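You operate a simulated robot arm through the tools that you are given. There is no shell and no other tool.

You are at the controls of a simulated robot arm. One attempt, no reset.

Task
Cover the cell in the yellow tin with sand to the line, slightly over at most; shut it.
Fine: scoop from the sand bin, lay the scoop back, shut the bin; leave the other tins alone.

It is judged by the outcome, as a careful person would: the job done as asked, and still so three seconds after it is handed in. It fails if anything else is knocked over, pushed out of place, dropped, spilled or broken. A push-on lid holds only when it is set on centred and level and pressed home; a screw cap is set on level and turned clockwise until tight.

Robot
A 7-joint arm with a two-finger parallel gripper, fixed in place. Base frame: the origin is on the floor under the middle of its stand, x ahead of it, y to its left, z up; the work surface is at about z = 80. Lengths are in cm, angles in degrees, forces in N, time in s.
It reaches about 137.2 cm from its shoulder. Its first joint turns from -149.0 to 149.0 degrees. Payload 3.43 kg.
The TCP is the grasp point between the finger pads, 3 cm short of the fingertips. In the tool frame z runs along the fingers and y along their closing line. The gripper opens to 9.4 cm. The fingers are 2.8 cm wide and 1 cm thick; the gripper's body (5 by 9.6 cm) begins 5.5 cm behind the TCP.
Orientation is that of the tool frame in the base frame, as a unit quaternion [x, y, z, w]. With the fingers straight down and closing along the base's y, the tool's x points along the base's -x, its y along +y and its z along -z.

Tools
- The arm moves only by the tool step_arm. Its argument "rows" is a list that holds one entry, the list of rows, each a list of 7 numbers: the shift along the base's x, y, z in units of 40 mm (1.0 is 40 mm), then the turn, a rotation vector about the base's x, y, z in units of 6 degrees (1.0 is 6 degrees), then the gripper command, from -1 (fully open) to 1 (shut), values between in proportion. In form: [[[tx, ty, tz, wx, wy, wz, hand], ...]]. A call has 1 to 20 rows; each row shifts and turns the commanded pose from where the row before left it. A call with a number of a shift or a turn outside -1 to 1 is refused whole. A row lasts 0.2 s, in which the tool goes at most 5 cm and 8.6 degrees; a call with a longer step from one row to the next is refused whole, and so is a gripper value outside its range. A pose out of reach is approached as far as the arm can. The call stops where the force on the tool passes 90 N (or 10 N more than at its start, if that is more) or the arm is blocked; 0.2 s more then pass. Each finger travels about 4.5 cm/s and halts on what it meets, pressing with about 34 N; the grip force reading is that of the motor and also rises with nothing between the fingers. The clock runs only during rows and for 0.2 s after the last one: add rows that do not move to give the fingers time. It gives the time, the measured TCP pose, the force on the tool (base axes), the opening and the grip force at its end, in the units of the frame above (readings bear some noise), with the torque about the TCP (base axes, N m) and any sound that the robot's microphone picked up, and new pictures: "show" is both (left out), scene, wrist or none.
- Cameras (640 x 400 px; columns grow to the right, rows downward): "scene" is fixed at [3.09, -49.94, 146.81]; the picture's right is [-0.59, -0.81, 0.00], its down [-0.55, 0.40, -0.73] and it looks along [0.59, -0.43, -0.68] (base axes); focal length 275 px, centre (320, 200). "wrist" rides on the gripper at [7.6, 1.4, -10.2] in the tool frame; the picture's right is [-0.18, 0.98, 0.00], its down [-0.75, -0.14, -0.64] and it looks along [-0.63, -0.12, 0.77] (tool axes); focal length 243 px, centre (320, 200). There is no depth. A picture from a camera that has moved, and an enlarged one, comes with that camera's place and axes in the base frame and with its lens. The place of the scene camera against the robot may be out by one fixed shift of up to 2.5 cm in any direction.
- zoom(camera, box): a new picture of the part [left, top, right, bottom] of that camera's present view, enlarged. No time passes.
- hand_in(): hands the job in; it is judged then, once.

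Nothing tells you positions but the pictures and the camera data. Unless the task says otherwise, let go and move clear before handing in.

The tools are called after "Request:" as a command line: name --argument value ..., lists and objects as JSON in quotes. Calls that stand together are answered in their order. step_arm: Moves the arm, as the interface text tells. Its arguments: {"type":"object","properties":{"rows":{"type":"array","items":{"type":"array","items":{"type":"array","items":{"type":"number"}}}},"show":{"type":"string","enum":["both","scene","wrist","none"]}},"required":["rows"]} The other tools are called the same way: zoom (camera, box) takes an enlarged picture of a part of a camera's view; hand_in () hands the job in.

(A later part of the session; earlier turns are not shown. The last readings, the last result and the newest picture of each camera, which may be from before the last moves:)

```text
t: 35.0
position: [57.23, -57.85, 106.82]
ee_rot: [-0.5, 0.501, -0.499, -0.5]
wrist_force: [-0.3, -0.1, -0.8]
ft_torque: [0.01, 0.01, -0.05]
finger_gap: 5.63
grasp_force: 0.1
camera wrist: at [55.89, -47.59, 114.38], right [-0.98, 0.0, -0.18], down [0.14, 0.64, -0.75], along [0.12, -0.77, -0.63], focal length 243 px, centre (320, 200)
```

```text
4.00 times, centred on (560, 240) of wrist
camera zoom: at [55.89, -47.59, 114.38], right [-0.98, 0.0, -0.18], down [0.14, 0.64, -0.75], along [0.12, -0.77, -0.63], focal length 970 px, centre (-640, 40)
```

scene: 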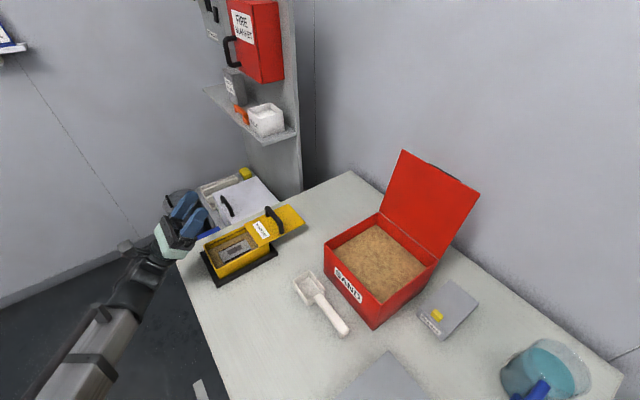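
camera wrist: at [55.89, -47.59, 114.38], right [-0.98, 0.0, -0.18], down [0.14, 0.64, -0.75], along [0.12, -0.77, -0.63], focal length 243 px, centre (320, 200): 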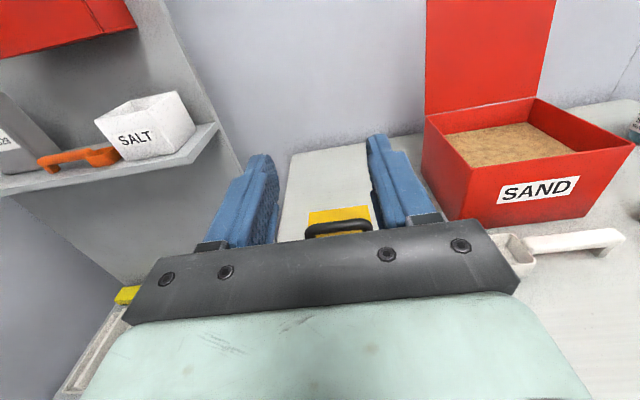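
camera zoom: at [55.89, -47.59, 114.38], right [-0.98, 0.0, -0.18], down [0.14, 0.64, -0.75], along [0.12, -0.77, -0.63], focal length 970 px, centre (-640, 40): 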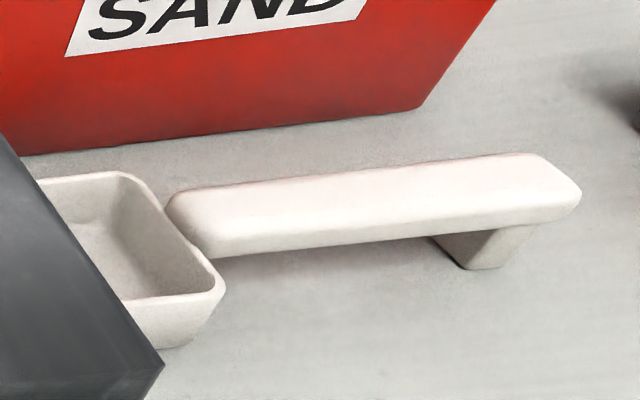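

The scoop handle is a flat bar at about z 82.6–84 along x 21.5–33, with a foot at its end. I'll return to vertical and yaw back.

Request:
step_arm --rows '[[[0, -0.1, 0, 1, 0, 0, -0.2], [0, -0.1, 0, 1, 0, 0, -0.2], [0, -0.1, 0, 1, 0, 0, -0.2], [0, -0.1, 0, 1, 0, 0, -0.2], [0, -0.1, 0, 1, 0, 0, -0.2], [0, -0.1, 0, 1, 0, 0, -0.2], [0, -0.1, 0, 1, 0, 0, -0.2], [0, -0.1, 0, 1, 0, 0, -0.2], [0, -0.1, 0, 1, 0, 0, -0.2], [0, -0.1, 0, 1, 0, 0, -0.2], [0, -0.1, 0, 1, 0, 0, -0.2], [0, -0.1, 0, 1, 0, 0, -0.2], [0, -0.1, 0, 1, 0, 0, -0.2], [0, -0.1, 0, 1, 0, 0, -0.2], [0, -0.1, 0, 1, 0, 0, -0.2], [0, 0, 0, 0, 0, 0, -0.2]]]' --show "none"

Request:
step_arm --rows '[[[-0.4, -0.1, 0, 0, 0, -1, -0.2], [-0.4, -0.1, 0, 0, 0, -1, -0.2], [-0.4, -0.1, 0, 0, 0, -1, -0.2], [-0.4, -0.1, 0, 0, 0, -1, -0.2], [-0.4, -0.1, 0, 0, 0, -1, -0.2], [-0.4, -0.1, 0, 0, 0, -1, -0.2], [-0.4, -0.1, 0, 0, 0, -1, -0.2], [-0.4, -0.1, 0, 0, 0, -1, -0.2], [-0.4, -0.1, 0, 0, 0, -1, -0.2], [-0.4, -0.1, 0, 0, 0, -1, -0.2], [-0.4, 0, 0, 0, 0, -1, -0.2], [-0.4, 0, -0.1, 0, 0, -1, -0.2], [-0.4, 0, -0.1, 0, 0, -1, -0.2], [-0.4, 0, -0.1, 0, 0, -1, -0.2], [-0.4, 0, -0.1, 0, 0, -1, -0.2], [-0.4, 0, 0, 0, 0, 0, -0.2], [0, 0, 0, 0, 0, 0, -0.2]]]' --show "both"

```text
t: 38.4
position: [57.23, -63.84, 106.95]
ee_rot: [0.708, -0.707, 0.0, 0.0]
wrist_force: [0.1, -0.1, 0.2]
ft_torque: [0.03, 0.05, -0.02]
finger_gap: 5.64
grasp_force: 0.0
```

```text
t: 42.0
position: [31.66, -67.91, 105.33]
ee_rot: [-0.001, 1.0, -0.001, 0.0]
wrist_force: [-0.3, -0.5, -0.1]
ft_torque: [-0.01, -0.02, 0.04]
finger_gap: 5.64
grasp_force: 0.1
camera wrist: at [24.1, -66.4, 115.41], right [0.18, 0.98, 0.0], down [0.75, -0.14, 0.64], along [0.63, -0.12, -0.77], focal length 243 px, centre (320, 200)
```

scene: 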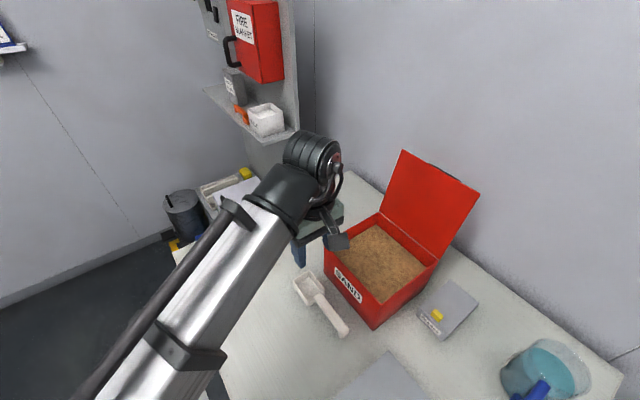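
wrist: 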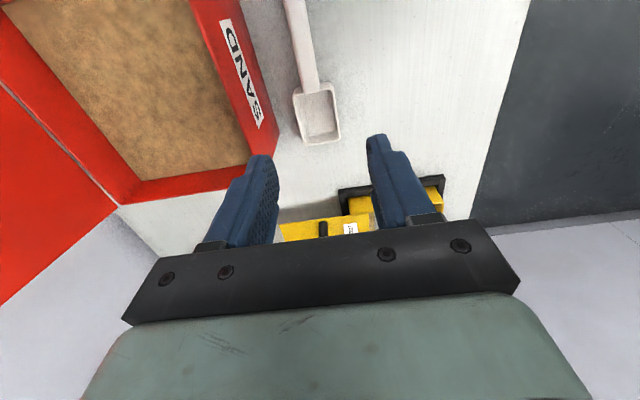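

The scoop is at y ≈ −68.8, with its bowl at x 32.5–39.6. I'll descend over the handle's middle.

Request:
step_arm --rows '[[[-0.23, -0.045, -0.7, 0, 0, 0, -0.2], [-0.23, -0.045, -0.7, 0, 0, 0, -0.2], [-0.23, -0.045, -0.7, 0, 0, 0, -0.2], [-0.23, -0.045, -0.7, 0, 0, 0, -0.2], [-0.23, -0.045, -0.7, 0, 0, 0, -0.2], [0, 0, 0, 0, 0, 0, -0.2]]]' --show "both"

```text
t: 43.4
position: [26.97, -68.87, 91.05]
ee_rot: [0.0, 1.0, -0.001, 0.0]
wrist_force: [0.4, 0.1, 0.4]
ft_torque: [0.01, 0.04, -0.01]
finger_gap: 5.66
grasp_force: 0.1
camera wrist: at [19.46, -67.29, 101.28], right [0.18, 0.98, 0.0], down [0.75, -0.14, 0.64], along [0.63, -0.12, -0.77], focal length 243 px, centre (320, 200)
```

scene: 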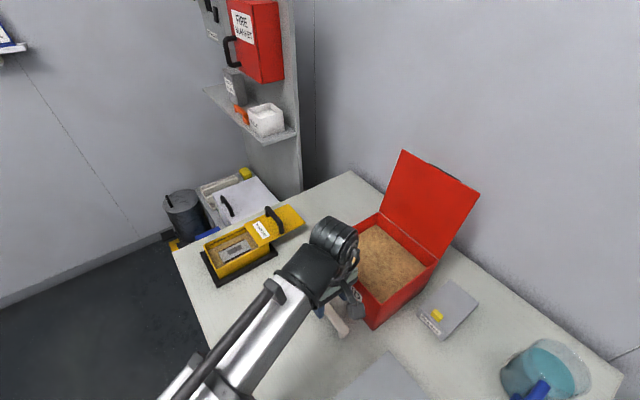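
wrist: 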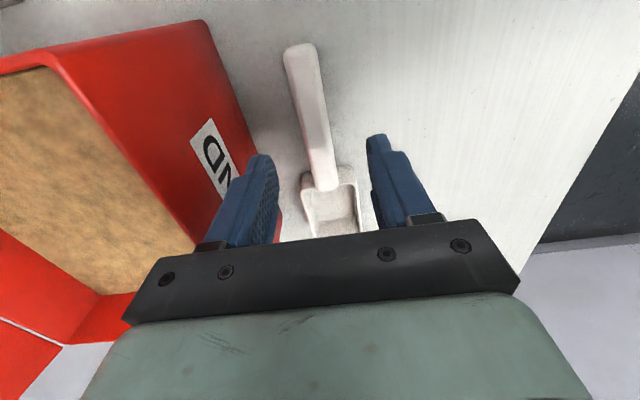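

Request:
step_arm --rows '[[[0, 0, -0.45, 0, 0, 0, -0.2], [0, 0, -0.45, 0, 0, 0, -0.2], [0, 0, -0.4, 0, 0, 0, -0.2], [0, 0, -0.3, 0, 0, 0, -0.2], [0, 0, 0, 0, 0, 0, -0.2]]]' --show "wrist"

```text
t: 44.6
position: [27.01, -68.84, 84.8]
ee_rot: [0.0, 1.0, 0.0, 0.0]
wrist_force: [-0.1, 0.0, 0.0]
ft_torque: [0.0, 0.02, -0.01]
finger_gap: 5.65
grasp_force: 0.1
camera wrist: at [19.47, -67.3, 94.99], right [0.18, 0.98, 0.0], down [0.75, -0.14, 0.64], along [0.63, -0.12, -0.77], focal length 243 px, centre (320, 200)
```

wrist: 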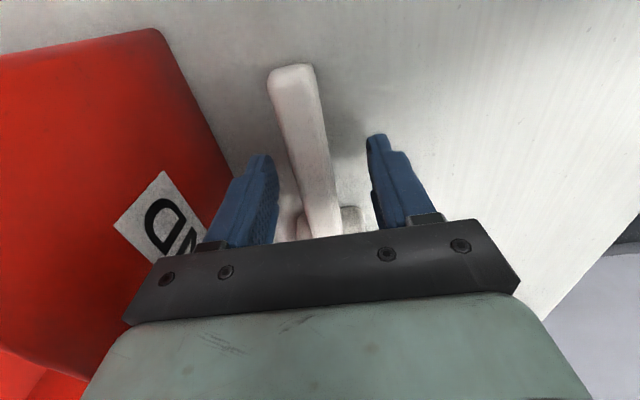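

Request:
step_arm --rows '[[[0, -0.08, 0, 0, 0, 0, -0.2], [0, 0, 0, 0, 0, 0, 0.2], [0, 0, 0, 0, 0, 0, 0.5], [0, 0, 0, 0, 0, 0, 1], [0, 0, 0, 0, 0, 0, 1], [0, 0, 0, 0, 0, 0, 1], [0, 0, 0, 0, 0, 0, 1]]]' --show "wrist"

```text
t: 46.2
position: [27.07, -69.11, 84.86]
ee_rot: [0.001, 1.0, 0.001, -0.001]
wrist_force: [-0.3, -0.2, 0.8]
ft_torque: [0.01, 0.0, -0.02]
finger_gap: 2.1
grasp_force: 34.0
camera wrist: at [19.48, -67.6, 95.02], right [0.18, 0.98, 0.0], down [0.75, -0.14, 0.64], along [0.63, -0.12, -0.77], focal length 243 px, centre (320, 200)
```

wrist: 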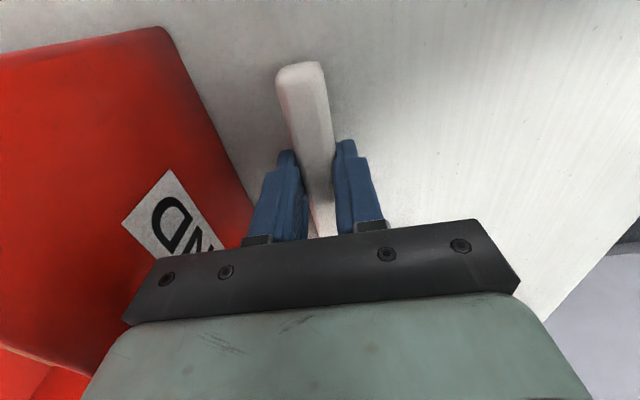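

The scoop is gripped. I'll lift it straight up and check that it holds level.

Request:
step_arm --rows '[[[0, 0, 0.3, 0, 0, 0, 1], [0, 0, 0.6, 0, 0, 0, 1], [0, 0, 0.8, 0, 0, 0, 1], [0, 0, 0.8, 0, 0, 0, 1], [0, 0, 0.8, 0, 0, 0, 1], [0, 0, 0.8, 0, 0, 0, 1], [0, 0, 0, 0, 0, 0, 1]]]' --show "both"

```text
t: 47.8
position: [27.11, -69.23, 101.19]
ee_rot: [0.0, 1.0, 0.0, 0.0]
wrist_force: [-0.7, -0.2, -0.5]
ft_torque: [0.01, 0.09, 0.0]
finger_gap: 2.09
grasp_force: 34.3
camera wrist: at [19.57, -67.65, 111.41], right [0.18, 0.98, 0.0], down [0.75, -0.14, 0.64], along [0.63, -0.12, -0.77], focal length 243 px, centre (320, 200)
```

scene: 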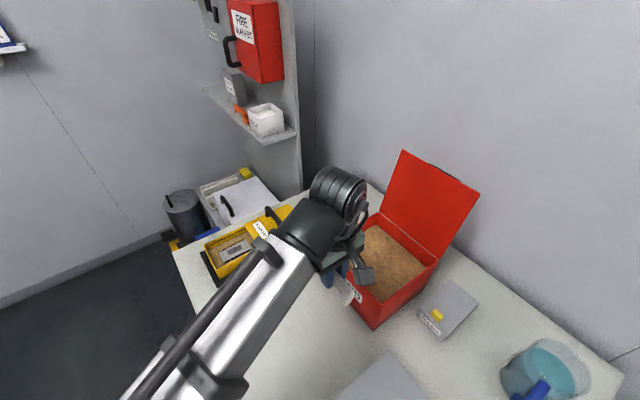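
wrist: 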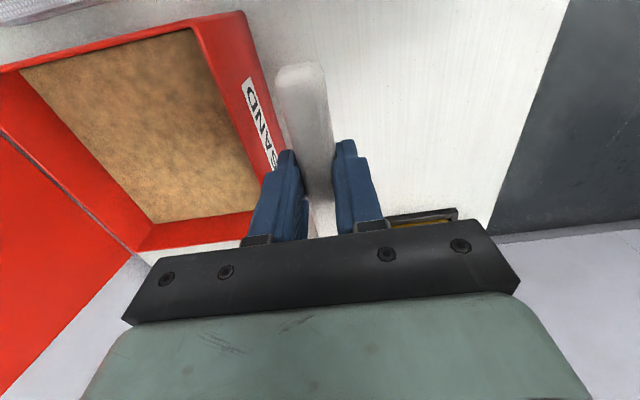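

The scoop is held firmly and level. The bin is nearly as long as the scoop, so I'll work on the diagonal: move over the bin while yawing 45°.

Request:
step_arm --rows '[[[0, -0.54, 0, 0, 0, 1, 1], [0, -0.54, 0, 0, 0, 1, 1], [0, -0.54, 0, 0, 0, 1, 1], [0, -0.54, 0, 0, 0, 1, 1], [0, -0.54, 0, 0, 0, 1, 1], [0, -0.54, 0, 0, 0, 1, 1], [0, -0.54, 0, 0, 0, 1, 1], [0.0, -0.5, 0, 0, 0, 0.5, 1], [0, 0, 0, 0, 0, 0, 1]]]' --show "both"

```text
t: 49.8
position: [27.11, -86.28, 101.36]
ee_rot: [-0.384, 0.923, 0.0, 0.0]
wrist_force: [-0.6, -0.2, -0.6]
ft_torque: [-0.03, 0.05, 0.01]
finger_gap: 2.12
grasp_force: 34.4
camera wrist: at [20.68, -90.55, 111.42], right [-0.57, 0.82, 0.0], down [0.63, 0.43, 0.64], along [0.53, 0.36, -0.77], focal length 243 px, centre (320, 200)
```

scene: 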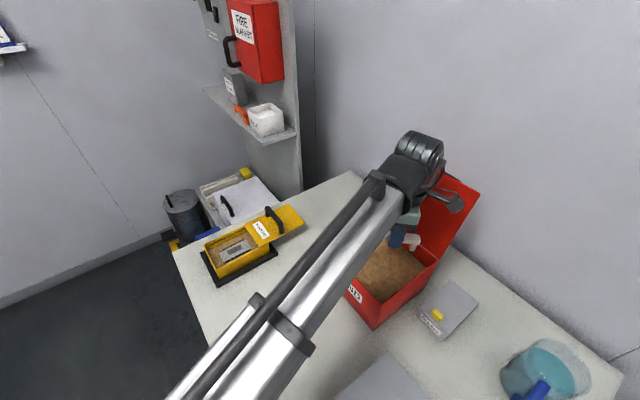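
wrist: 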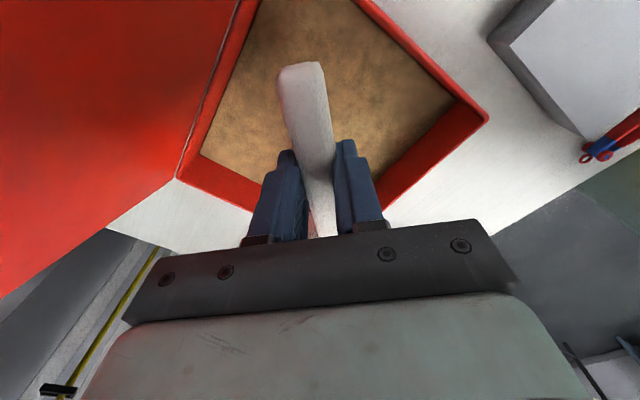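

Now I'll pitch the bowl 36° downward above the sand and descend into it slowly, watching the forces.

Request:
step_arm --rows '[[[0.1, 0, 0, -0.707, 0.707, 0, 1], [0.15, 0, 0, -0.707, 0.707, 0, 1], [0, 0, 0, -0.707, 0.707, 0, 1], [0, 0, 0, -0.707, 0.707, 0, 1], [0, 0, -0.2, -0.707, 0.707, 0, 1], [0, 0, -0.3, -0.707, 0.707, 0, 1], [0, 0, -0.3, 0, 0, 0, 1], [0, 0, -0.3, 0, 0, 0, 1], [0, 0, 0, 0, 0, 0, 1]]]' --show "both"

```text
t: 51.8
position: [28.13, -86.24, 96.89]
ee_rot: [-0.364, 0.879, -0.118, -0.285]
wrist_force: [0.2, 0.0, 0.6]
ft_torque: [-0.02, 0.0, -0.01]
finger_gap: 2.13
grasp_force: 33.7
camera wrist: at [27.02, -85.22, 109.53], right [-0.59, 0.8, -0.11], down [0.8, 0.6, 0.08], along [0.13, -0.04, -0.99], focal length 243 px, centre (320, 200)
```

scene: 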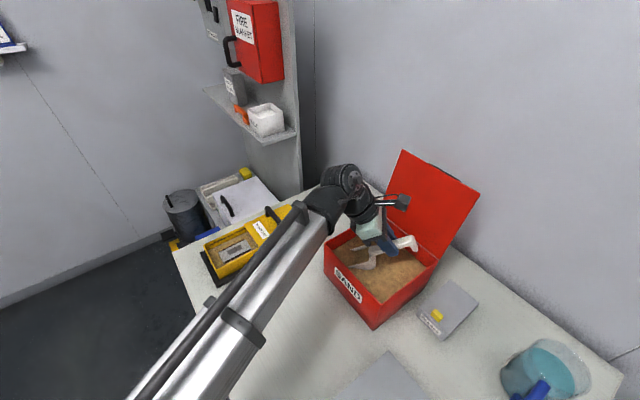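
wrist: 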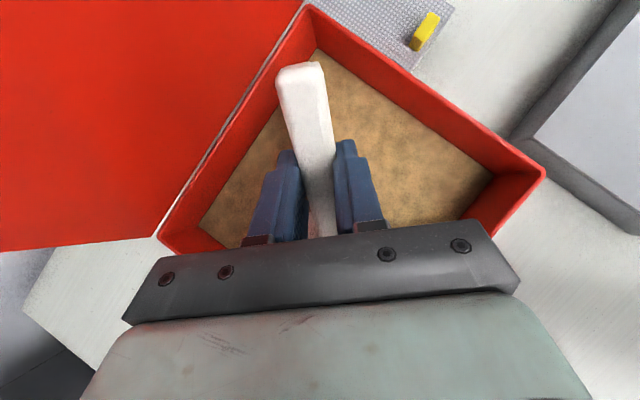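

Request:
zoom --camera "scene" --box '[315, 190, 445, 335]'

```text
2.76 times, centred on (380, 262) of scene
camera zoom: at [3.09, -49.94, 146.81], right [-0.59, -0.81, 0.0], down [-0.55, 0.4, -0.73], along [0.59, -0.43, -0.68], focal length 758 px, centre (154, 28)
```

zoom: 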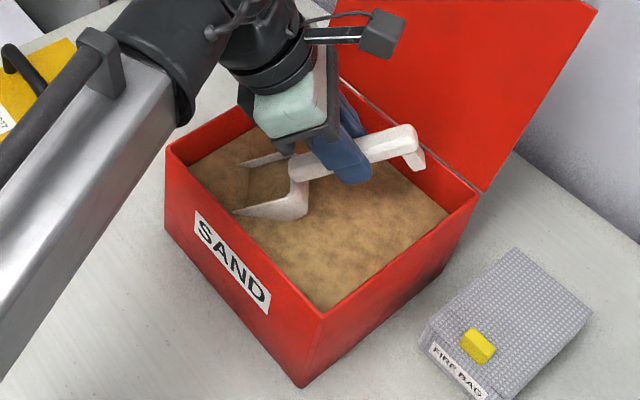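

The bowl's front is entering the sand without resistance. I'll go deeper.

Request:
step_arm --rows '[[[0, 0, -0.2, 0, 0, 0, 1], [0, 0, -0.2, 0, 0, 0, 1], [0, 0, -0.2, 0, 0, 0, 1], [0, 0, -0.2, 0, 0, 0, 1], [0, 0, 0, 0, 0, 0, 1]]]' --show "none"

Request:
zoom --camera "scene" --box '[315, 190, 445, 335]'

```text
t: 53.0
position: [28.07, -86.27, 93.56]
ee_rot: [-0.364, 0.879, -0.118, -0.285]
wrist_force: [-3.2, -2.5, 8.8]
ft_torque: [0.45, -0.39, 0.0]
finger_gap: 2.14
grasp_force: 34.6
```

```text
2.76 times, centred on (380, 262) of scene
camera zoom: at [3.09, -49.94, 146.81], right [-0.59, -0.81, 0.0], down [-0.55, 0.4, -0.73], along [0.59, -0.43, -0.68], focal length 758 px, centre (154, 28)
```

zoom: 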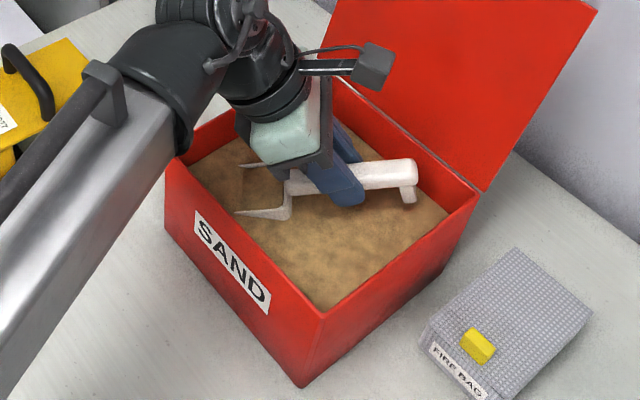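

The sand now resists at about 9 N, and the scoop may have turned a little in the grip. I'll check this closely.

Request:
zoom --camera "scene" --box '[345, 215, 415, 270]'

Request:
step_arm --rows '[[[0, 0, 0, 0, 0, 0, 1]]]' --show "wrist"

```text
7.27 times, centred on (380, 242) of scene
camera zoom: at [3.09, -49.94, 146.81], right [-0.59, -0.81, 0.0], down [-0.55, 0.4, -0.73], along [0.59, -0.43, -0.68], focal length 1997 px, centre (-116, -109)
```

zoom: 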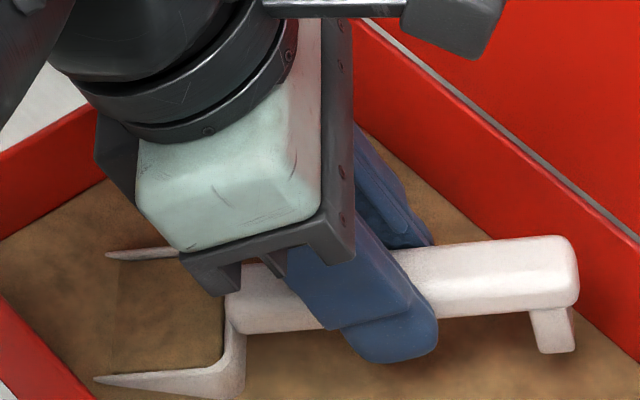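

```text
t: 53.4
position: [28.02, -86.18, 93.65]
ee_rot: [-0.363, 0.879, -0.118, -0.285]
wrist_force: [-2.8, -2.0, 4.6]
ft_torque: [0.26, -0.16, 0.04]
finger_gap: 2.12
grasp_force: 34.3
camera wrist: at [27.02, -85.23, 106.27], right [-0.59, 0.8, -0.11], down [0.8, 0.6, 0.08], along [0.13, -0.04, -0.99], focal length 243 px, centre (320, 200)
```

wrist: 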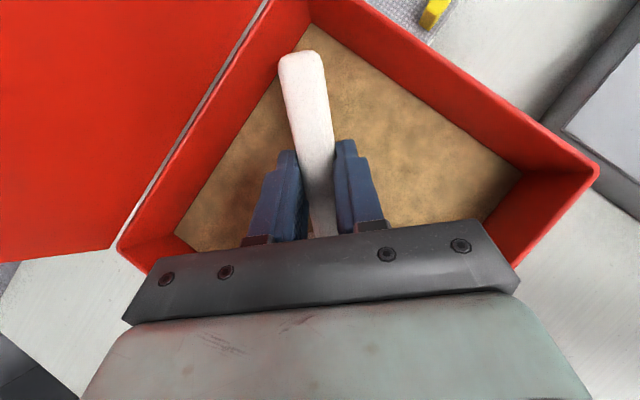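

The scoop slipped some 10° in the grip, and the bowl is well filled with sand. I'll level the scoop while lifting slowly, then look.

Request:
step_arm --rows '[[[0, 0, 0.0, 0.5, -0.5, 0, 1], [0, 0, 0.05, 0.5, -0.5, 0, 1], [0, 0, 0.05, 0.5, -0.5, 0, 1], [0, 0, 0.1, 0.5, -0.5, 0, 1], [0, 0, 0.1, 0.4, -0.4, 0, 1], [0, 0, 0.1, 0.3, -0.3, 0, 1], [0, 0, 0, 0, 0, 0, 1]]]' --show "both"

Request:
zoom --camera "scene" --box '[325, 195, 435, 275]'

```text
t: 55.0
position: [28.02, -86.35, 95.25]
ee_rot: [-0.38, 0.918, -0.044, -0.105]
wrist_force: [-7.6, -12.5, -3.8]
ft_torque: [-0.69, 0.54, -0.37]
finger_gap: 2.12
grasp_force: 33.9
camera wrist: at [23.45, -88.87, 106.87], right [-0.57, 0.82, -0.04], down [0.72, 0.52, 0.46], along [0.4, 0.23, -0.89], focal length 243 px, centre (320, 200)
```

scene: 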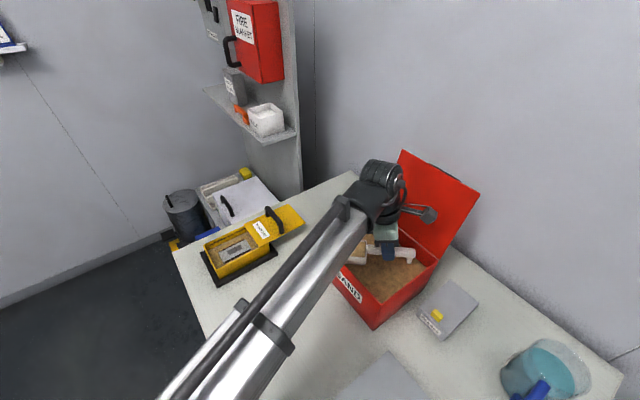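
wrist: 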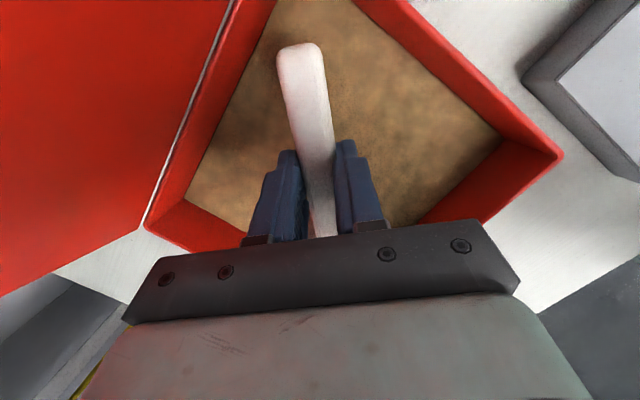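

```text
5.00 times, centred on (380, 235) of scene
camera zoom: at [3.09, -49.94, 146.81], right [-0.59, -0.81, 0.0], down [-0.55, 0.4, -0.73], along [0.59, -0.43, -0.68], focal length 1373 px, centre (20, 25)
```

zoom: 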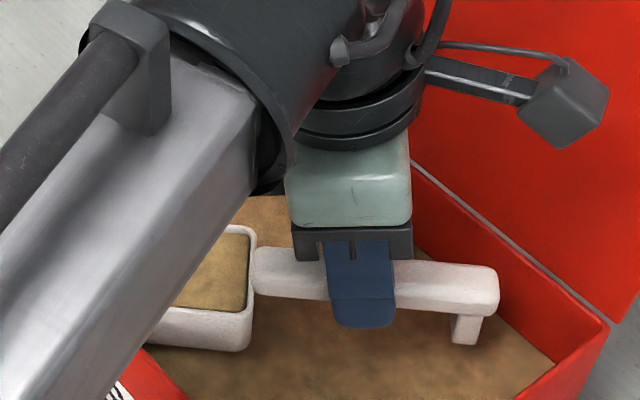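

The bowl is filled close to the rim, but its front corner is pressing the bin wall. I'll back off diagonally and then rise.

Request:
step_arm --rows '[[[-0.1, -0.15, 0.0, 0, 0, 0, 1], [-0.15, -0.15, 0.0, 0, 0, 0, 1], [-0.1, -0.1, 0.05, 0, 0, 0, 1], [0, 0, 0, 0, 0, 0, 1]]]' --show "none"

Request:
zoom --camera "scene" --box '[325, 195, 435, 275]'

```text
t: 56.0
position: [26.67, -87.82, 95.55]
ee_rot: [-0.381, 0.918, -0.043, -0.105]
wrist_force: [-0.1, -0.5, -1.2]
ft_torque: [-0.04, 0.02, 0.03]
finger_gap: 2.1
grasp_force: 34.5
```

```text
5.00 times, centred on (380, 235) of scene
camera zoom: at [3.09, -49.94, 146.81], right [-0.59, -0.81, 0.0], down [-0.55, 0.4, -0.73], along [0.59, -0.43, -0.68], focal length 1373 px, centre (20, 25)
```

zoom: 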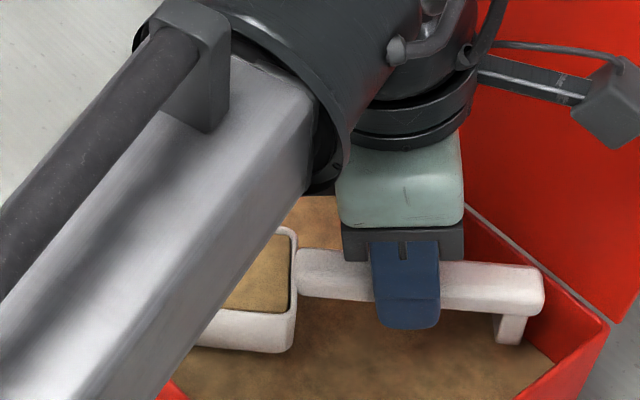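

Request:
step_arm --rows '[[[0, 0, 0.3, 0, 0, 0, 1], [0, 0.0, 0.5, 0, 0, 0, 1], [0, 0.1, 0.6, 0, 0, 0, 1], [0, 0.2, 0.5, 0, 0, 0, 1], [0, 0, 0, 0, 0, 0, 1]]]' --show "both"

Request:
zoom --camera "scene" --box '[325, 165, 455, 265]'

```text
t: 57.2
position: [26.74, -86.61, 103.2]
ee_rot: [-0.381, 0.918, -0.044, -0.106]
wrist_force: [-0.3, -0.1, -1.7]
ft_torque: [-0.03, 0.03, 0.01]
finger_gap: 2.09
grasp_force: 33.8
camera wrist: at [22.15, -89.15, 114.7], right [-0.57, 0.82, -0.04], down [0.72, 0.52, 0.45], along [0.4, 0.23, -0.89], focal length 243 px, centre (320, 200)
```

scene: 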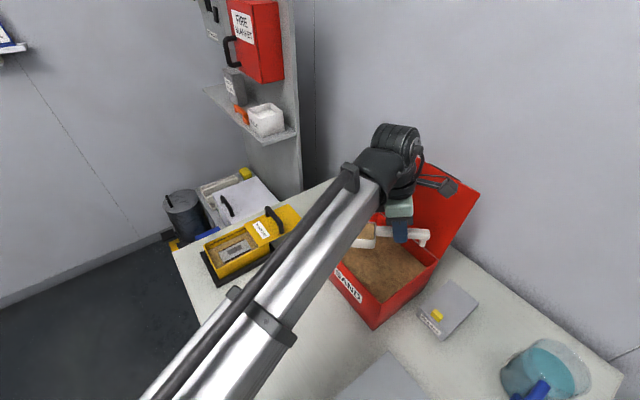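
wrist: 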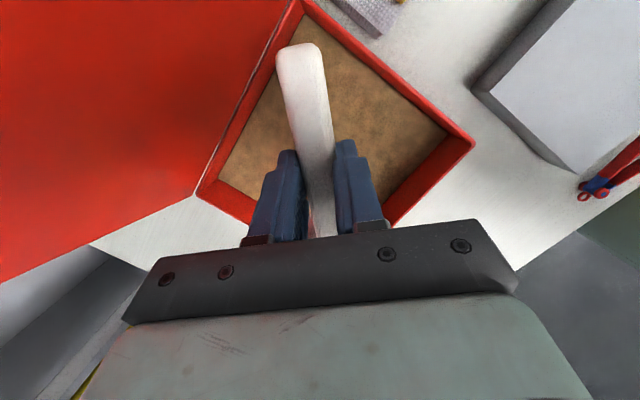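

```text
4.00 times, centred on (390, 215) of scene
camera zoom: at [3.09, -49.94, 146.81], right [-0.59, -0.81, 0.0], down [-0.55, 0.4, -0.73], along [0.59, -0.43, -0.68], focal length 1098 px, centre (40, 140)
```

zoom: 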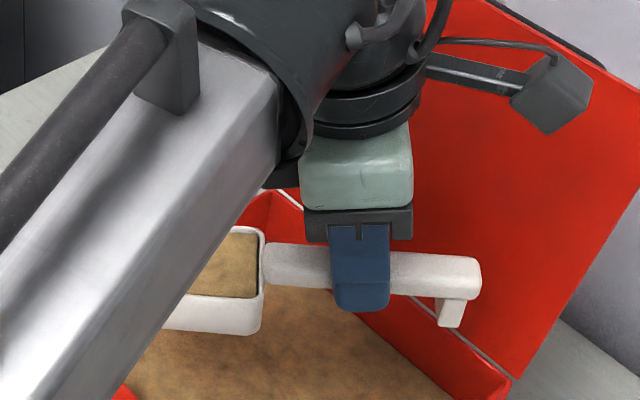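

The bowl is nearly level and holds a good load. I'll carry it gently to the tin, yawing so that the bowl points +y.

Request:
step_arm --rows '[[[0.3, 0.2, 0, 0, 0, 0.3, 1], [0.5, 0.33, 0, 0, 0, 0.5, 1], [0.6, 0.4, 0, 0, 0, 0.6, 1], [0.6, 0.4, 0, 0, 0, 0.6, 1], [0.6, 0.4, 0, 0, 0, 0.6, 1], [0.6, 0.4, 0, 0, 0, 0.6, 1], [0.6, 0.4, 0, 0, 0, 0.6, 1], [0.6, 0.4, 0, 0, 0, 0.6, 1], [0.6, 0.4, 0, 0, 0, 0.6, 1], [0.6, 0.4, 0, 0, 0, 0.6, 1], [0.6, 0.4, 0, 0, 0, 0.6, 1], [0.6, 0.4, 0, 0, 0, 0.6, 1], [0.6, 0.4, 0, 0, 0, 0.5, 1], [0.4, 0.2, 0, 0, 0, 0.3, 1], [0.2, 0.1, 0, 0, 0, 0, 1], [0, 0, 0, 0, 0, 0, 1]]]' --show "both"

Request:
zoom --camera "scene" --box '[180, 120, 320, 290]'

```text
t: 60.6
position: [58.64, -65.75, 103.14]
ee_rot: [0.706, -0.698, 0.081, 0.08]
wrist_force: [-0.7, 0.1, -1.1]
ft_torque: [-0.06, -0.01, -0.02]
finger_gap: 2.11
grasp_force: 34.0
camera wrist: at [57.37, -70.73, 114.66], right [-0.98, 0.17, -0.04], down [0.13, 0.88, 0.46], along [0.11, 0.44, -0.89], focal length 243 px, centre (320, 200)
```

scene: 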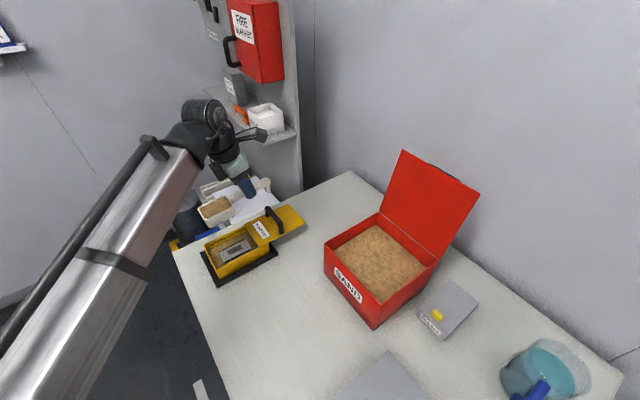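
wrist: 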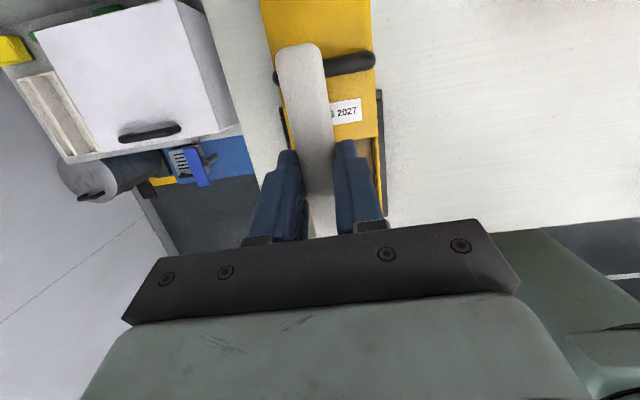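

```text
2.35 times, centred on (250, 205) of scene
camera zoom: at [3.09, -49.94, 146.81], right [-0.59, -0.81, 0.0], down [-0.55, 0.4, -0.73], along [0.59, -0.43, -0.68], focal length 646 px, centre (485, 188)
```

zoom: 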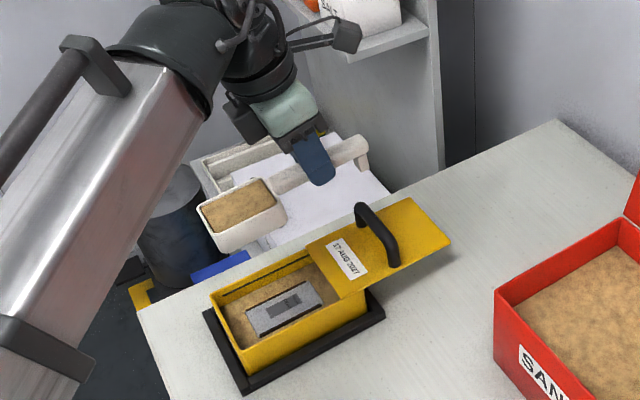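

About three quarters of a bowl is positioned over the tin opening. I'll tilt gradually, keeping the pouring edge a few cm above the tin's middle.

Request:
step_arm --rows '[[[-0.02, -0.1, -0.24, -0.75, 0, 0, 1], [-0.02, -0.1, -0.24, -0.75, 0, 0, 1], [-0.02, -0.1, -0.24, -0.75, 0, 0, 1], [-0.02, -0.1, -0.24, -0.75, 0, 0, 1], [-0.02, -0.1, -0.24, -0.75, 0, 0, 1], [-0.02, -0.1, -0.24, -0.75, 0, 0, 1], [0, 0, 0, 0, 0, 0, 1]]]' --show "both"

Request:
zoom --camera "scene" --box '[180, 140, 320, 290]'

```text
t: 62.2
position: [58.09, -68.17, 97.26]
ee_rot: [0.668, -0.66, 0.242, 0.242]
wrist_force: [0.0, -0.5, 0.0]
ft_torque: [-0.03, 0.0, 0.01]
finger_gap: 2.1
grasp_force: 34.1
camera wrist: at [56.89, -67.24, 109.92], right [-0.98, 0.13, -0.11], down [0.13, 0.99, 0.0], along [0.11, -0.01, -0.99], focal length 243 px, centre (320, 200)
```

scene: 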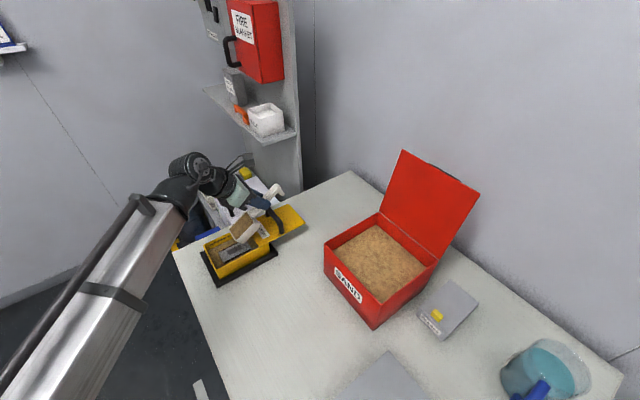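
wrist: 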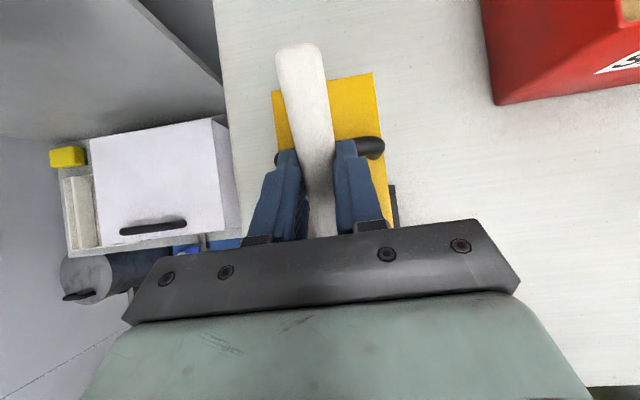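

```text
2.67 times, centred on (250, 215) of scene
camera zoom: at [3.09, -49.94, 146.81], right [-0.59, -0.81, 0.0], down [-0.55, 0.4, -0.73], along [0.59, -0.43, -0.68], focal length 732 px, centre (507, 160)
```

zoom: 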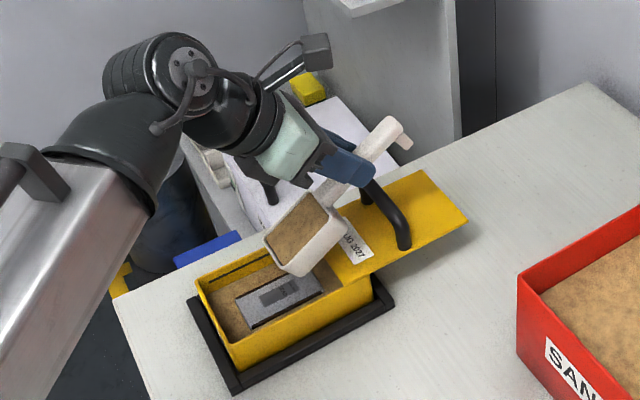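

Request:
step_arm --rows '[[[0, 0.25, 0.23, -1, 0, 0, 1], [0, 0.26, 0.22, -1, 0, 0, 1], [0, 0.27, 0.2, -1, 0, 0, 1], [0, 0, 0, 0, 0, 0, 1]]]' --show "none"

Request:
zoom --camera "scene" --box '[180, 140, 320, 290]'

```text
t: 63.2
position: [58.2, -64.85, 100.02]
ee_rot: [0.622, -0.615, 0.341, 0.344]
wrist_force: [0.2, 0.2, -1.2]
ft_torque: [0.02, -0.01, 0.01]
finger_gap: 2.09
grasp_force: 34.2
```

```text
2.67 times, centred on (250, 215) of scene
camera zoom: at [3.09, -49.94, 146.81], right [-0.59, -0.81, 0.0], down [-0.55, 0.4, -0.73], along [0.59, -0.43, -0.68], focal length 732 px, centre (507, 160)
```

zoom: 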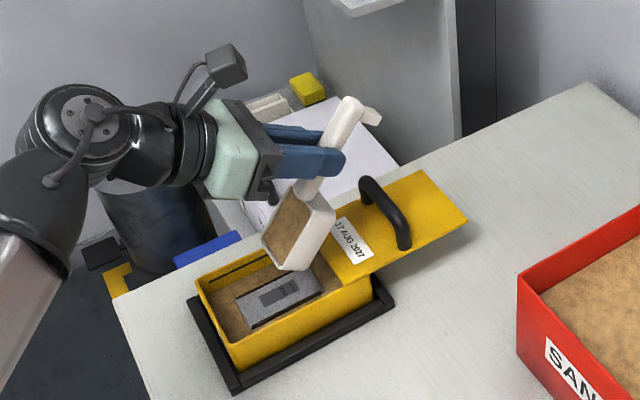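

Request:
step_arm --rows '[[[0, 0.28, 0.14, -1, 0, 0, 1], [0, 0.3, 0.1, -1, 0, 0, 1], [0, 0.3, 0.06, -1, 0, 0, 1], [0, 0, 0, 0, 0, 0, 1]]]' --show "none"

Request:
zoom --camera "scene" --box '[180, 140, 320, 290]'

```text
t: 64.2
position: [58.1, -61.36, 101.06]
ee_rot: [0.56, -0.554, 0.434, 0.438]
wrist_force: [-0.1, 0.0, -0.9]
ft_torque: [-0.03, 0.03, -0.02]
finger_gap: 2.1
grasp_force: 34.0
```

```text
2.67 times, centred on (250, 215) of scene
camera zoom: at [3.09, -49.94, 146.81], right [-0.59, -0.81, 0.0], down [-0.55, 0.4, -0.73], along [0.59, -0.43, -0.68], focal length 732 px, centre (507, 160)
```

zoom: 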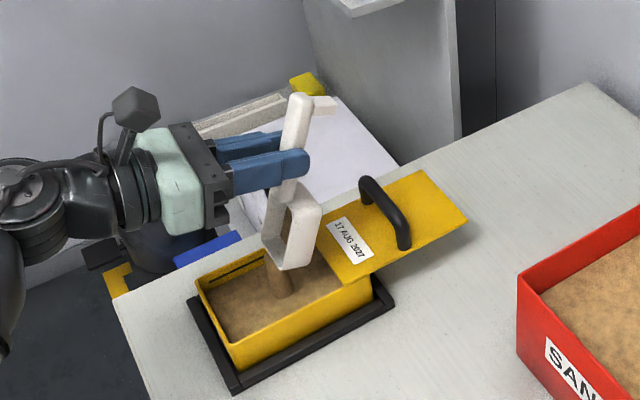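

Request:
zoom --camera "scene" --box '[195, 220, 285, 285]'

```text
6.15 times, centred on (240, 252) of scene
camera zoom: at [3.09, -49.94, 146.81], right [-0.59, -0.81, 0.0], down [-0.55, 0.4, -0.73], along [0.59, -0.43, -0.68], focal length 1690 px, centre (812, -123)
```

zoom: 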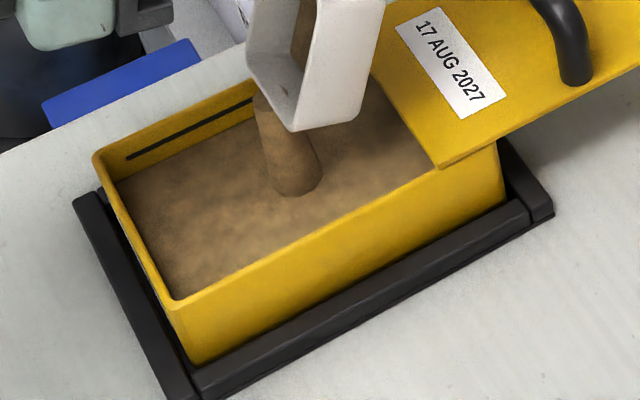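

The cell is already being covered and the sand level rises evenly, still about 1 cm below the line. I'll let this scoop finish emptying.

Request:
step_arm --rows '[[[0, 0, 0, 0, 0, 0, 1], [0, 0, 0, 0, 0, 0, 1]]]' --show "none"

Request:
zoom --camera "scene" --box '[195, 205, 285, 285]'

```text
t: 64.8
position: [58.16, -61.51, 101.05]
ee_rot: [0.56, -0.554, 0.434, 0.438]
wrist_force: [-0.4, -1.0, -0.9]
ft_torque: [-0.06, 0.01, -0.02]
finger_gap: 2.1
grasp_force: 34.1
```

```text
5.00 times, centred on (240, 245) of scene
camera zoom: at [3.09, -49.94, 146.81], right [-0.59, -0.81, 0.0], down [-0.55, 0.4, -0.73], along [0.59, -0.43, -0.68], focal length 1373 px, centre (720, -25)
```

zoom: 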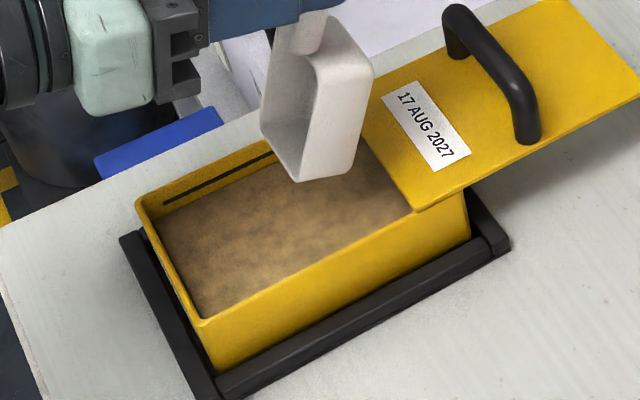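

Request:
zoom --camera "scene" --box '[203, 225, 253, 265]'

```text
10.00 times, centred on (228, 245) of scene
camera zoom: at [3.09, -49.94, 146.81], right [-0.59, -0.81, 0.0], down [-0.55, 0.4, -0.73], along [0.59, -0.43, -0.68], focal length 2746 px, centre (1240, -250)
```

zoom: 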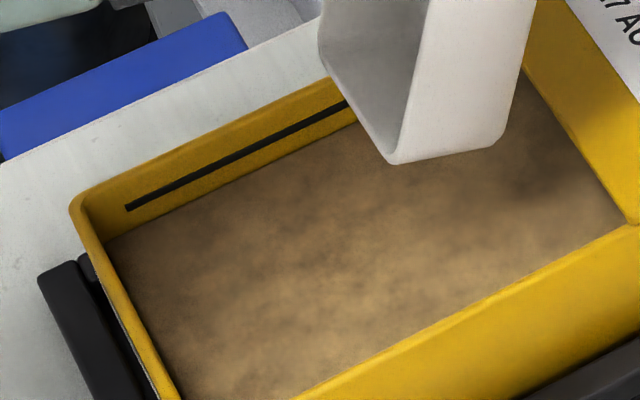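

The first scoop has emptied, and the level is now about 0.8 cm below the line. I'll untilt and go back for a second load.

Request:
step_arm --rows '[[[0, -0.1, 0.1, 0.95, 0, 0, 1], [0, -0.1, 0.1, 0.95, 0, 0, 1], [0, -0.1, 0.1, 0.95, 0, 0, 1], [0, -0.1, 0.1, 0.95, 0, 0, 1], [0, -0.1, 0.1, 0.95, 0, 0, 1], [0, -0.1, 0.1, 0.95, 0, 0, 1], [0, -0.1, 0.1, 0.95, 0, 0, 1], [0, -0.1, 0.1, 0.95, 0, 0, 1], [0, -0.1, 0.0, 0.95, 0, 0, 1], [0, -0.1, 0.0, 0.95, 0, 0, 1], [0, -0.1, 0.0, 0.95, 0, 0, 1], [0, 0, 0, 0, 0, 0, 1]]]' --show "both"

Request:
zoom --camera "scene" --box '[170, 140, 310, 290]'

```text
t: 67.4
position: [58.15, -65.83, 104.3]
ee_rot: [0.706, -0.699, 0.082, 0.081]
wrist_force: [0.1, 0.2, 0.1]
ft_torque: [-0.03, -0.03, -0.01]
finger_gap: 2.1
grasp_force: 34.5
camera wrist: at [56.83, -70.85, 115.94], right [-0.98, 0.17, -0.04], down [0.13, 0.88, 0.45], along [0.11, 0.44, -0.89], focal length 243 px, centre (320, 200)
```

scene: 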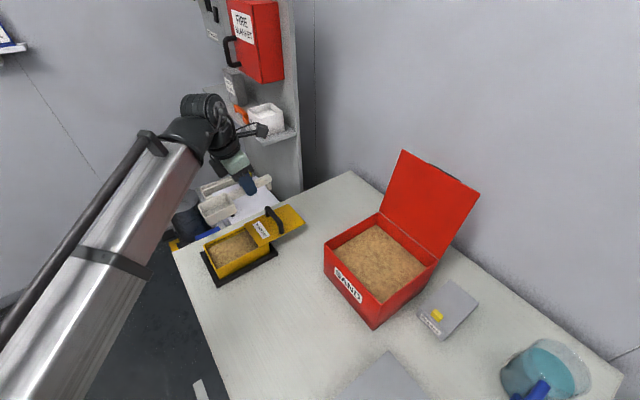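
wrist: 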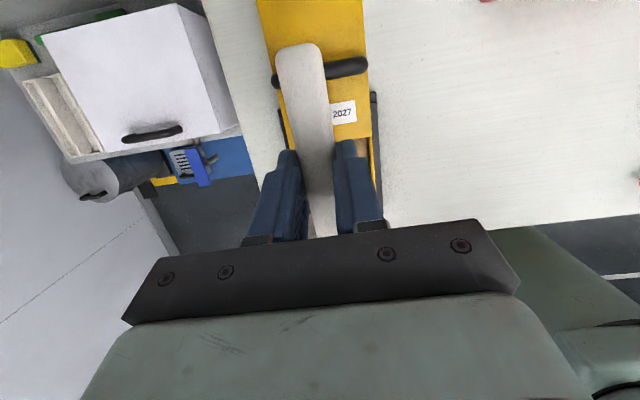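

```text
2.67 times, centred on (240, 215) of scene
camera zoom: at [3.09, -49.94, 146.81], right [-0.59, -0.81, 0.0], down [-0.55, 0.4, -0.73], along [0.59, -0.43, -0.68], focal length 732 px, centre (533, 160)
```

zoom: 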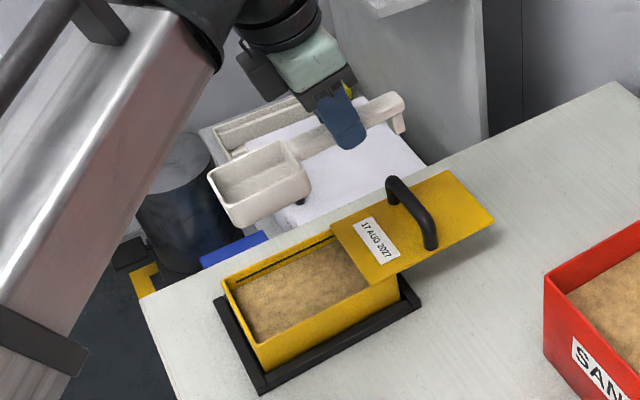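

Request:
zoom --camera "scene" --box '[200, 220, 270, 285]'

```text
6.15 times, centred on (235, 252) of scene
camera zoom: at [3.09, -49.94, 146.81], right [-0.59, -0.81, 0.0], down [-0.55, 0.4, -0.73], along [0.59, -0.43, -0.68], focal length 1690 px, centre (843, -123)
```

zoom: 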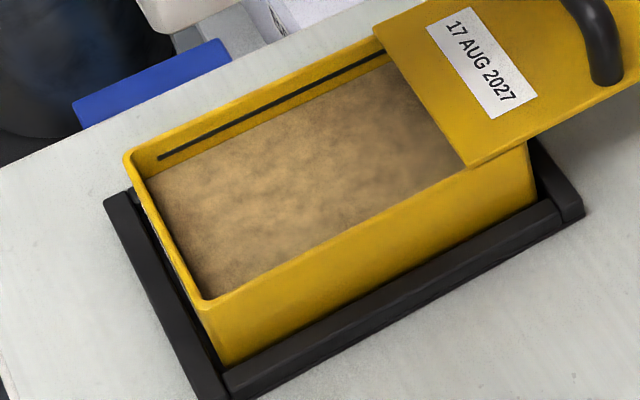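

The sand is at a uniform level about 0.8 cm below the line. Now I'll return to the bin for a second scoop.

Request:
step_arm --rows '[[[-0.5, -0.34, 0, 0, 0, -0.6, 1], [-0.78, -0.54, 0, 0, 0, -0.75, 1], [-0.78, -0.54, 0, 0, 0, -0.75, 1], [-0.78, -0.54, 0, 0, 0, -0.75, 1], [-0.78, -0.54, 0, 0, 0, -0.75, 1], [-0.78, -0.54, 0, 0, 0, -0.75, 1], [-0.78, -0.54, 0, 0, 0, -0.75, 1], [-0.78, -0.54, 0, 0, 0, -0.75, 1], [-0.78, -0.54, 0, 0, 0, -0.75, 1], [-0.78, -0.54, 0, 0, 0, -0.75, 1], [-0.25, -0.17, 0, 0, 0, -0.15, 1], [0, 0, 0, 0, 0, 0, 1]]]' --show "scene"

```text
t: 70.0
position: [27.02, -87.27, 104.38]
ee_rot: [-0.384, 0.916, -0.045, -0.107]
wrist_force: [0.2, -0.2, -0.3]
ft_torque: [-0.08, 0.06, 0.01]
finger_gap: 2.11
grasp_force: 33.8
```

scene: 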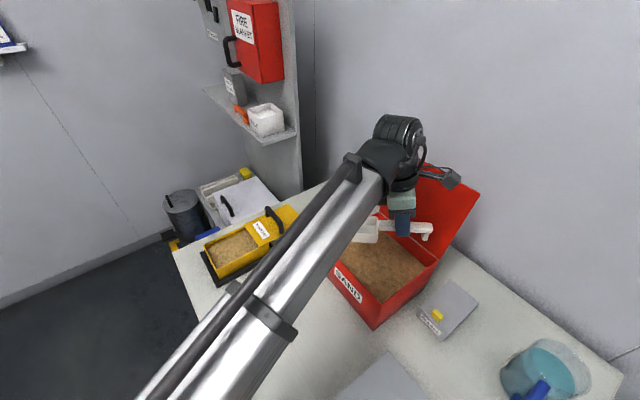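

Request:
step_arm --rows '[[[0, 0, -0.2, -0.707, 0.707, 0, 1], [0, 0, -0.3, -0.707, 0.707, 0, 1], [0, 0, -0.4, -0.707, 0.707, 0, 1], [0, 0, -0.4, -0.707, 0.707, 0, 1], [0, 0, -0.4, 0, 0, 0, 1], [0.01, 0.01, -0.15, 0, 0, 0, 1], [0.01, 0.01, -0.1, 0, 0, 0, 1], [0.01, 0.01, -0.1, 0, 0, 0, 1], [0.01, 0.01, -0.1, 0, 0, 0, 1], [0.01, 0.01, -0.1, 0, 0, 0, 1], [0.01, 0.01, -0.1, 0, 0, 0, 1], [0, 0, 0, 0, 0, 0, 1]]]' --show "none"

Request:
zoom --camera "scene" --box '[325, 195, 435, 275]'

```text
t: 72.6
position: [27.35, -87.14, 94.97]
ee_rot: [-0.368, 0.873, -0.123, -0.296]
wrist_force: [0.4, -1.8, 6.2]
ft_torque: [0.47, -0.3, -0.05]
finger_gap: 2.11
grasp_force: 34.1
```

```text
5.00 times, centred on (380, 235) of scene
camera zoom: at [3.09, -49.94, 146.81], right [-0.59, -0.81, 0.0], down [-0.55, 0.4, -0.73], along [0.59, -0.43, -0.68], focal length 1373 px, centre (20, 25)
```

zoom: 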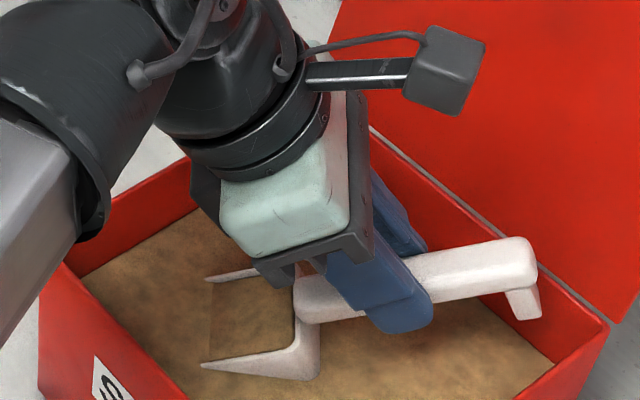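

Request:
step_arm --rows '[[[0, 0, -0.08, 0, 0, 0, 1], [0, 0, -0.08, 0, 0, 0, 1], [0, 0, -0.08, 0, 0, 0, 1], [0, 0, -0.08, 0, 0, 0, 1], [0, 0, 0, 0, 0, 0, 1], [-0.02, -0.02, -0.08, 0.4, -0.4, 0, 1], [-0.03, -0.03, -0.08, 0.4, -0.4, 0, 1], [-0.03, -0.03, -0.05, 0.4, -0.4, 0, 1], [-0.04, -0.04, 0, 0.4, -0.4, 0, 1], [0, 0, 0, 0, 0, 0, 1]]]' --show "none"

Request:
zoom --camera "scene" --box '[325, 195, 435, 275]'

```text
t: 74.8
position: [27.03, -87.64, 92.82]
ee_rot: [-0.379, 0.902, -0.079, -0.19]
wrist_force: [-0.7, -0.3, -0.4]
ft_torque: [-0.06, 0.03, 0.01]
finger_gap: 2.11
grasp_force: 34.1
```

```text
5.00 times, centred on (380, 235) of scene
camera zoom: at [3.09, -49.94, 146.81], right [-0.59, -0.81, 0.0], down [-0.55, 0.4, -0.73], along [0.59, -0.43, -0.68], focal length 1373 px, centre (20, 25)
```

zoom: 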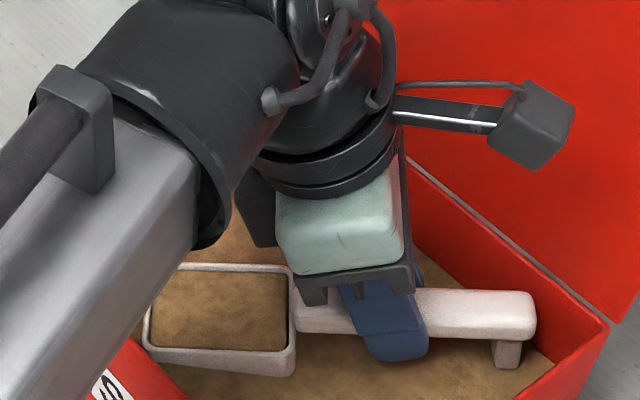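

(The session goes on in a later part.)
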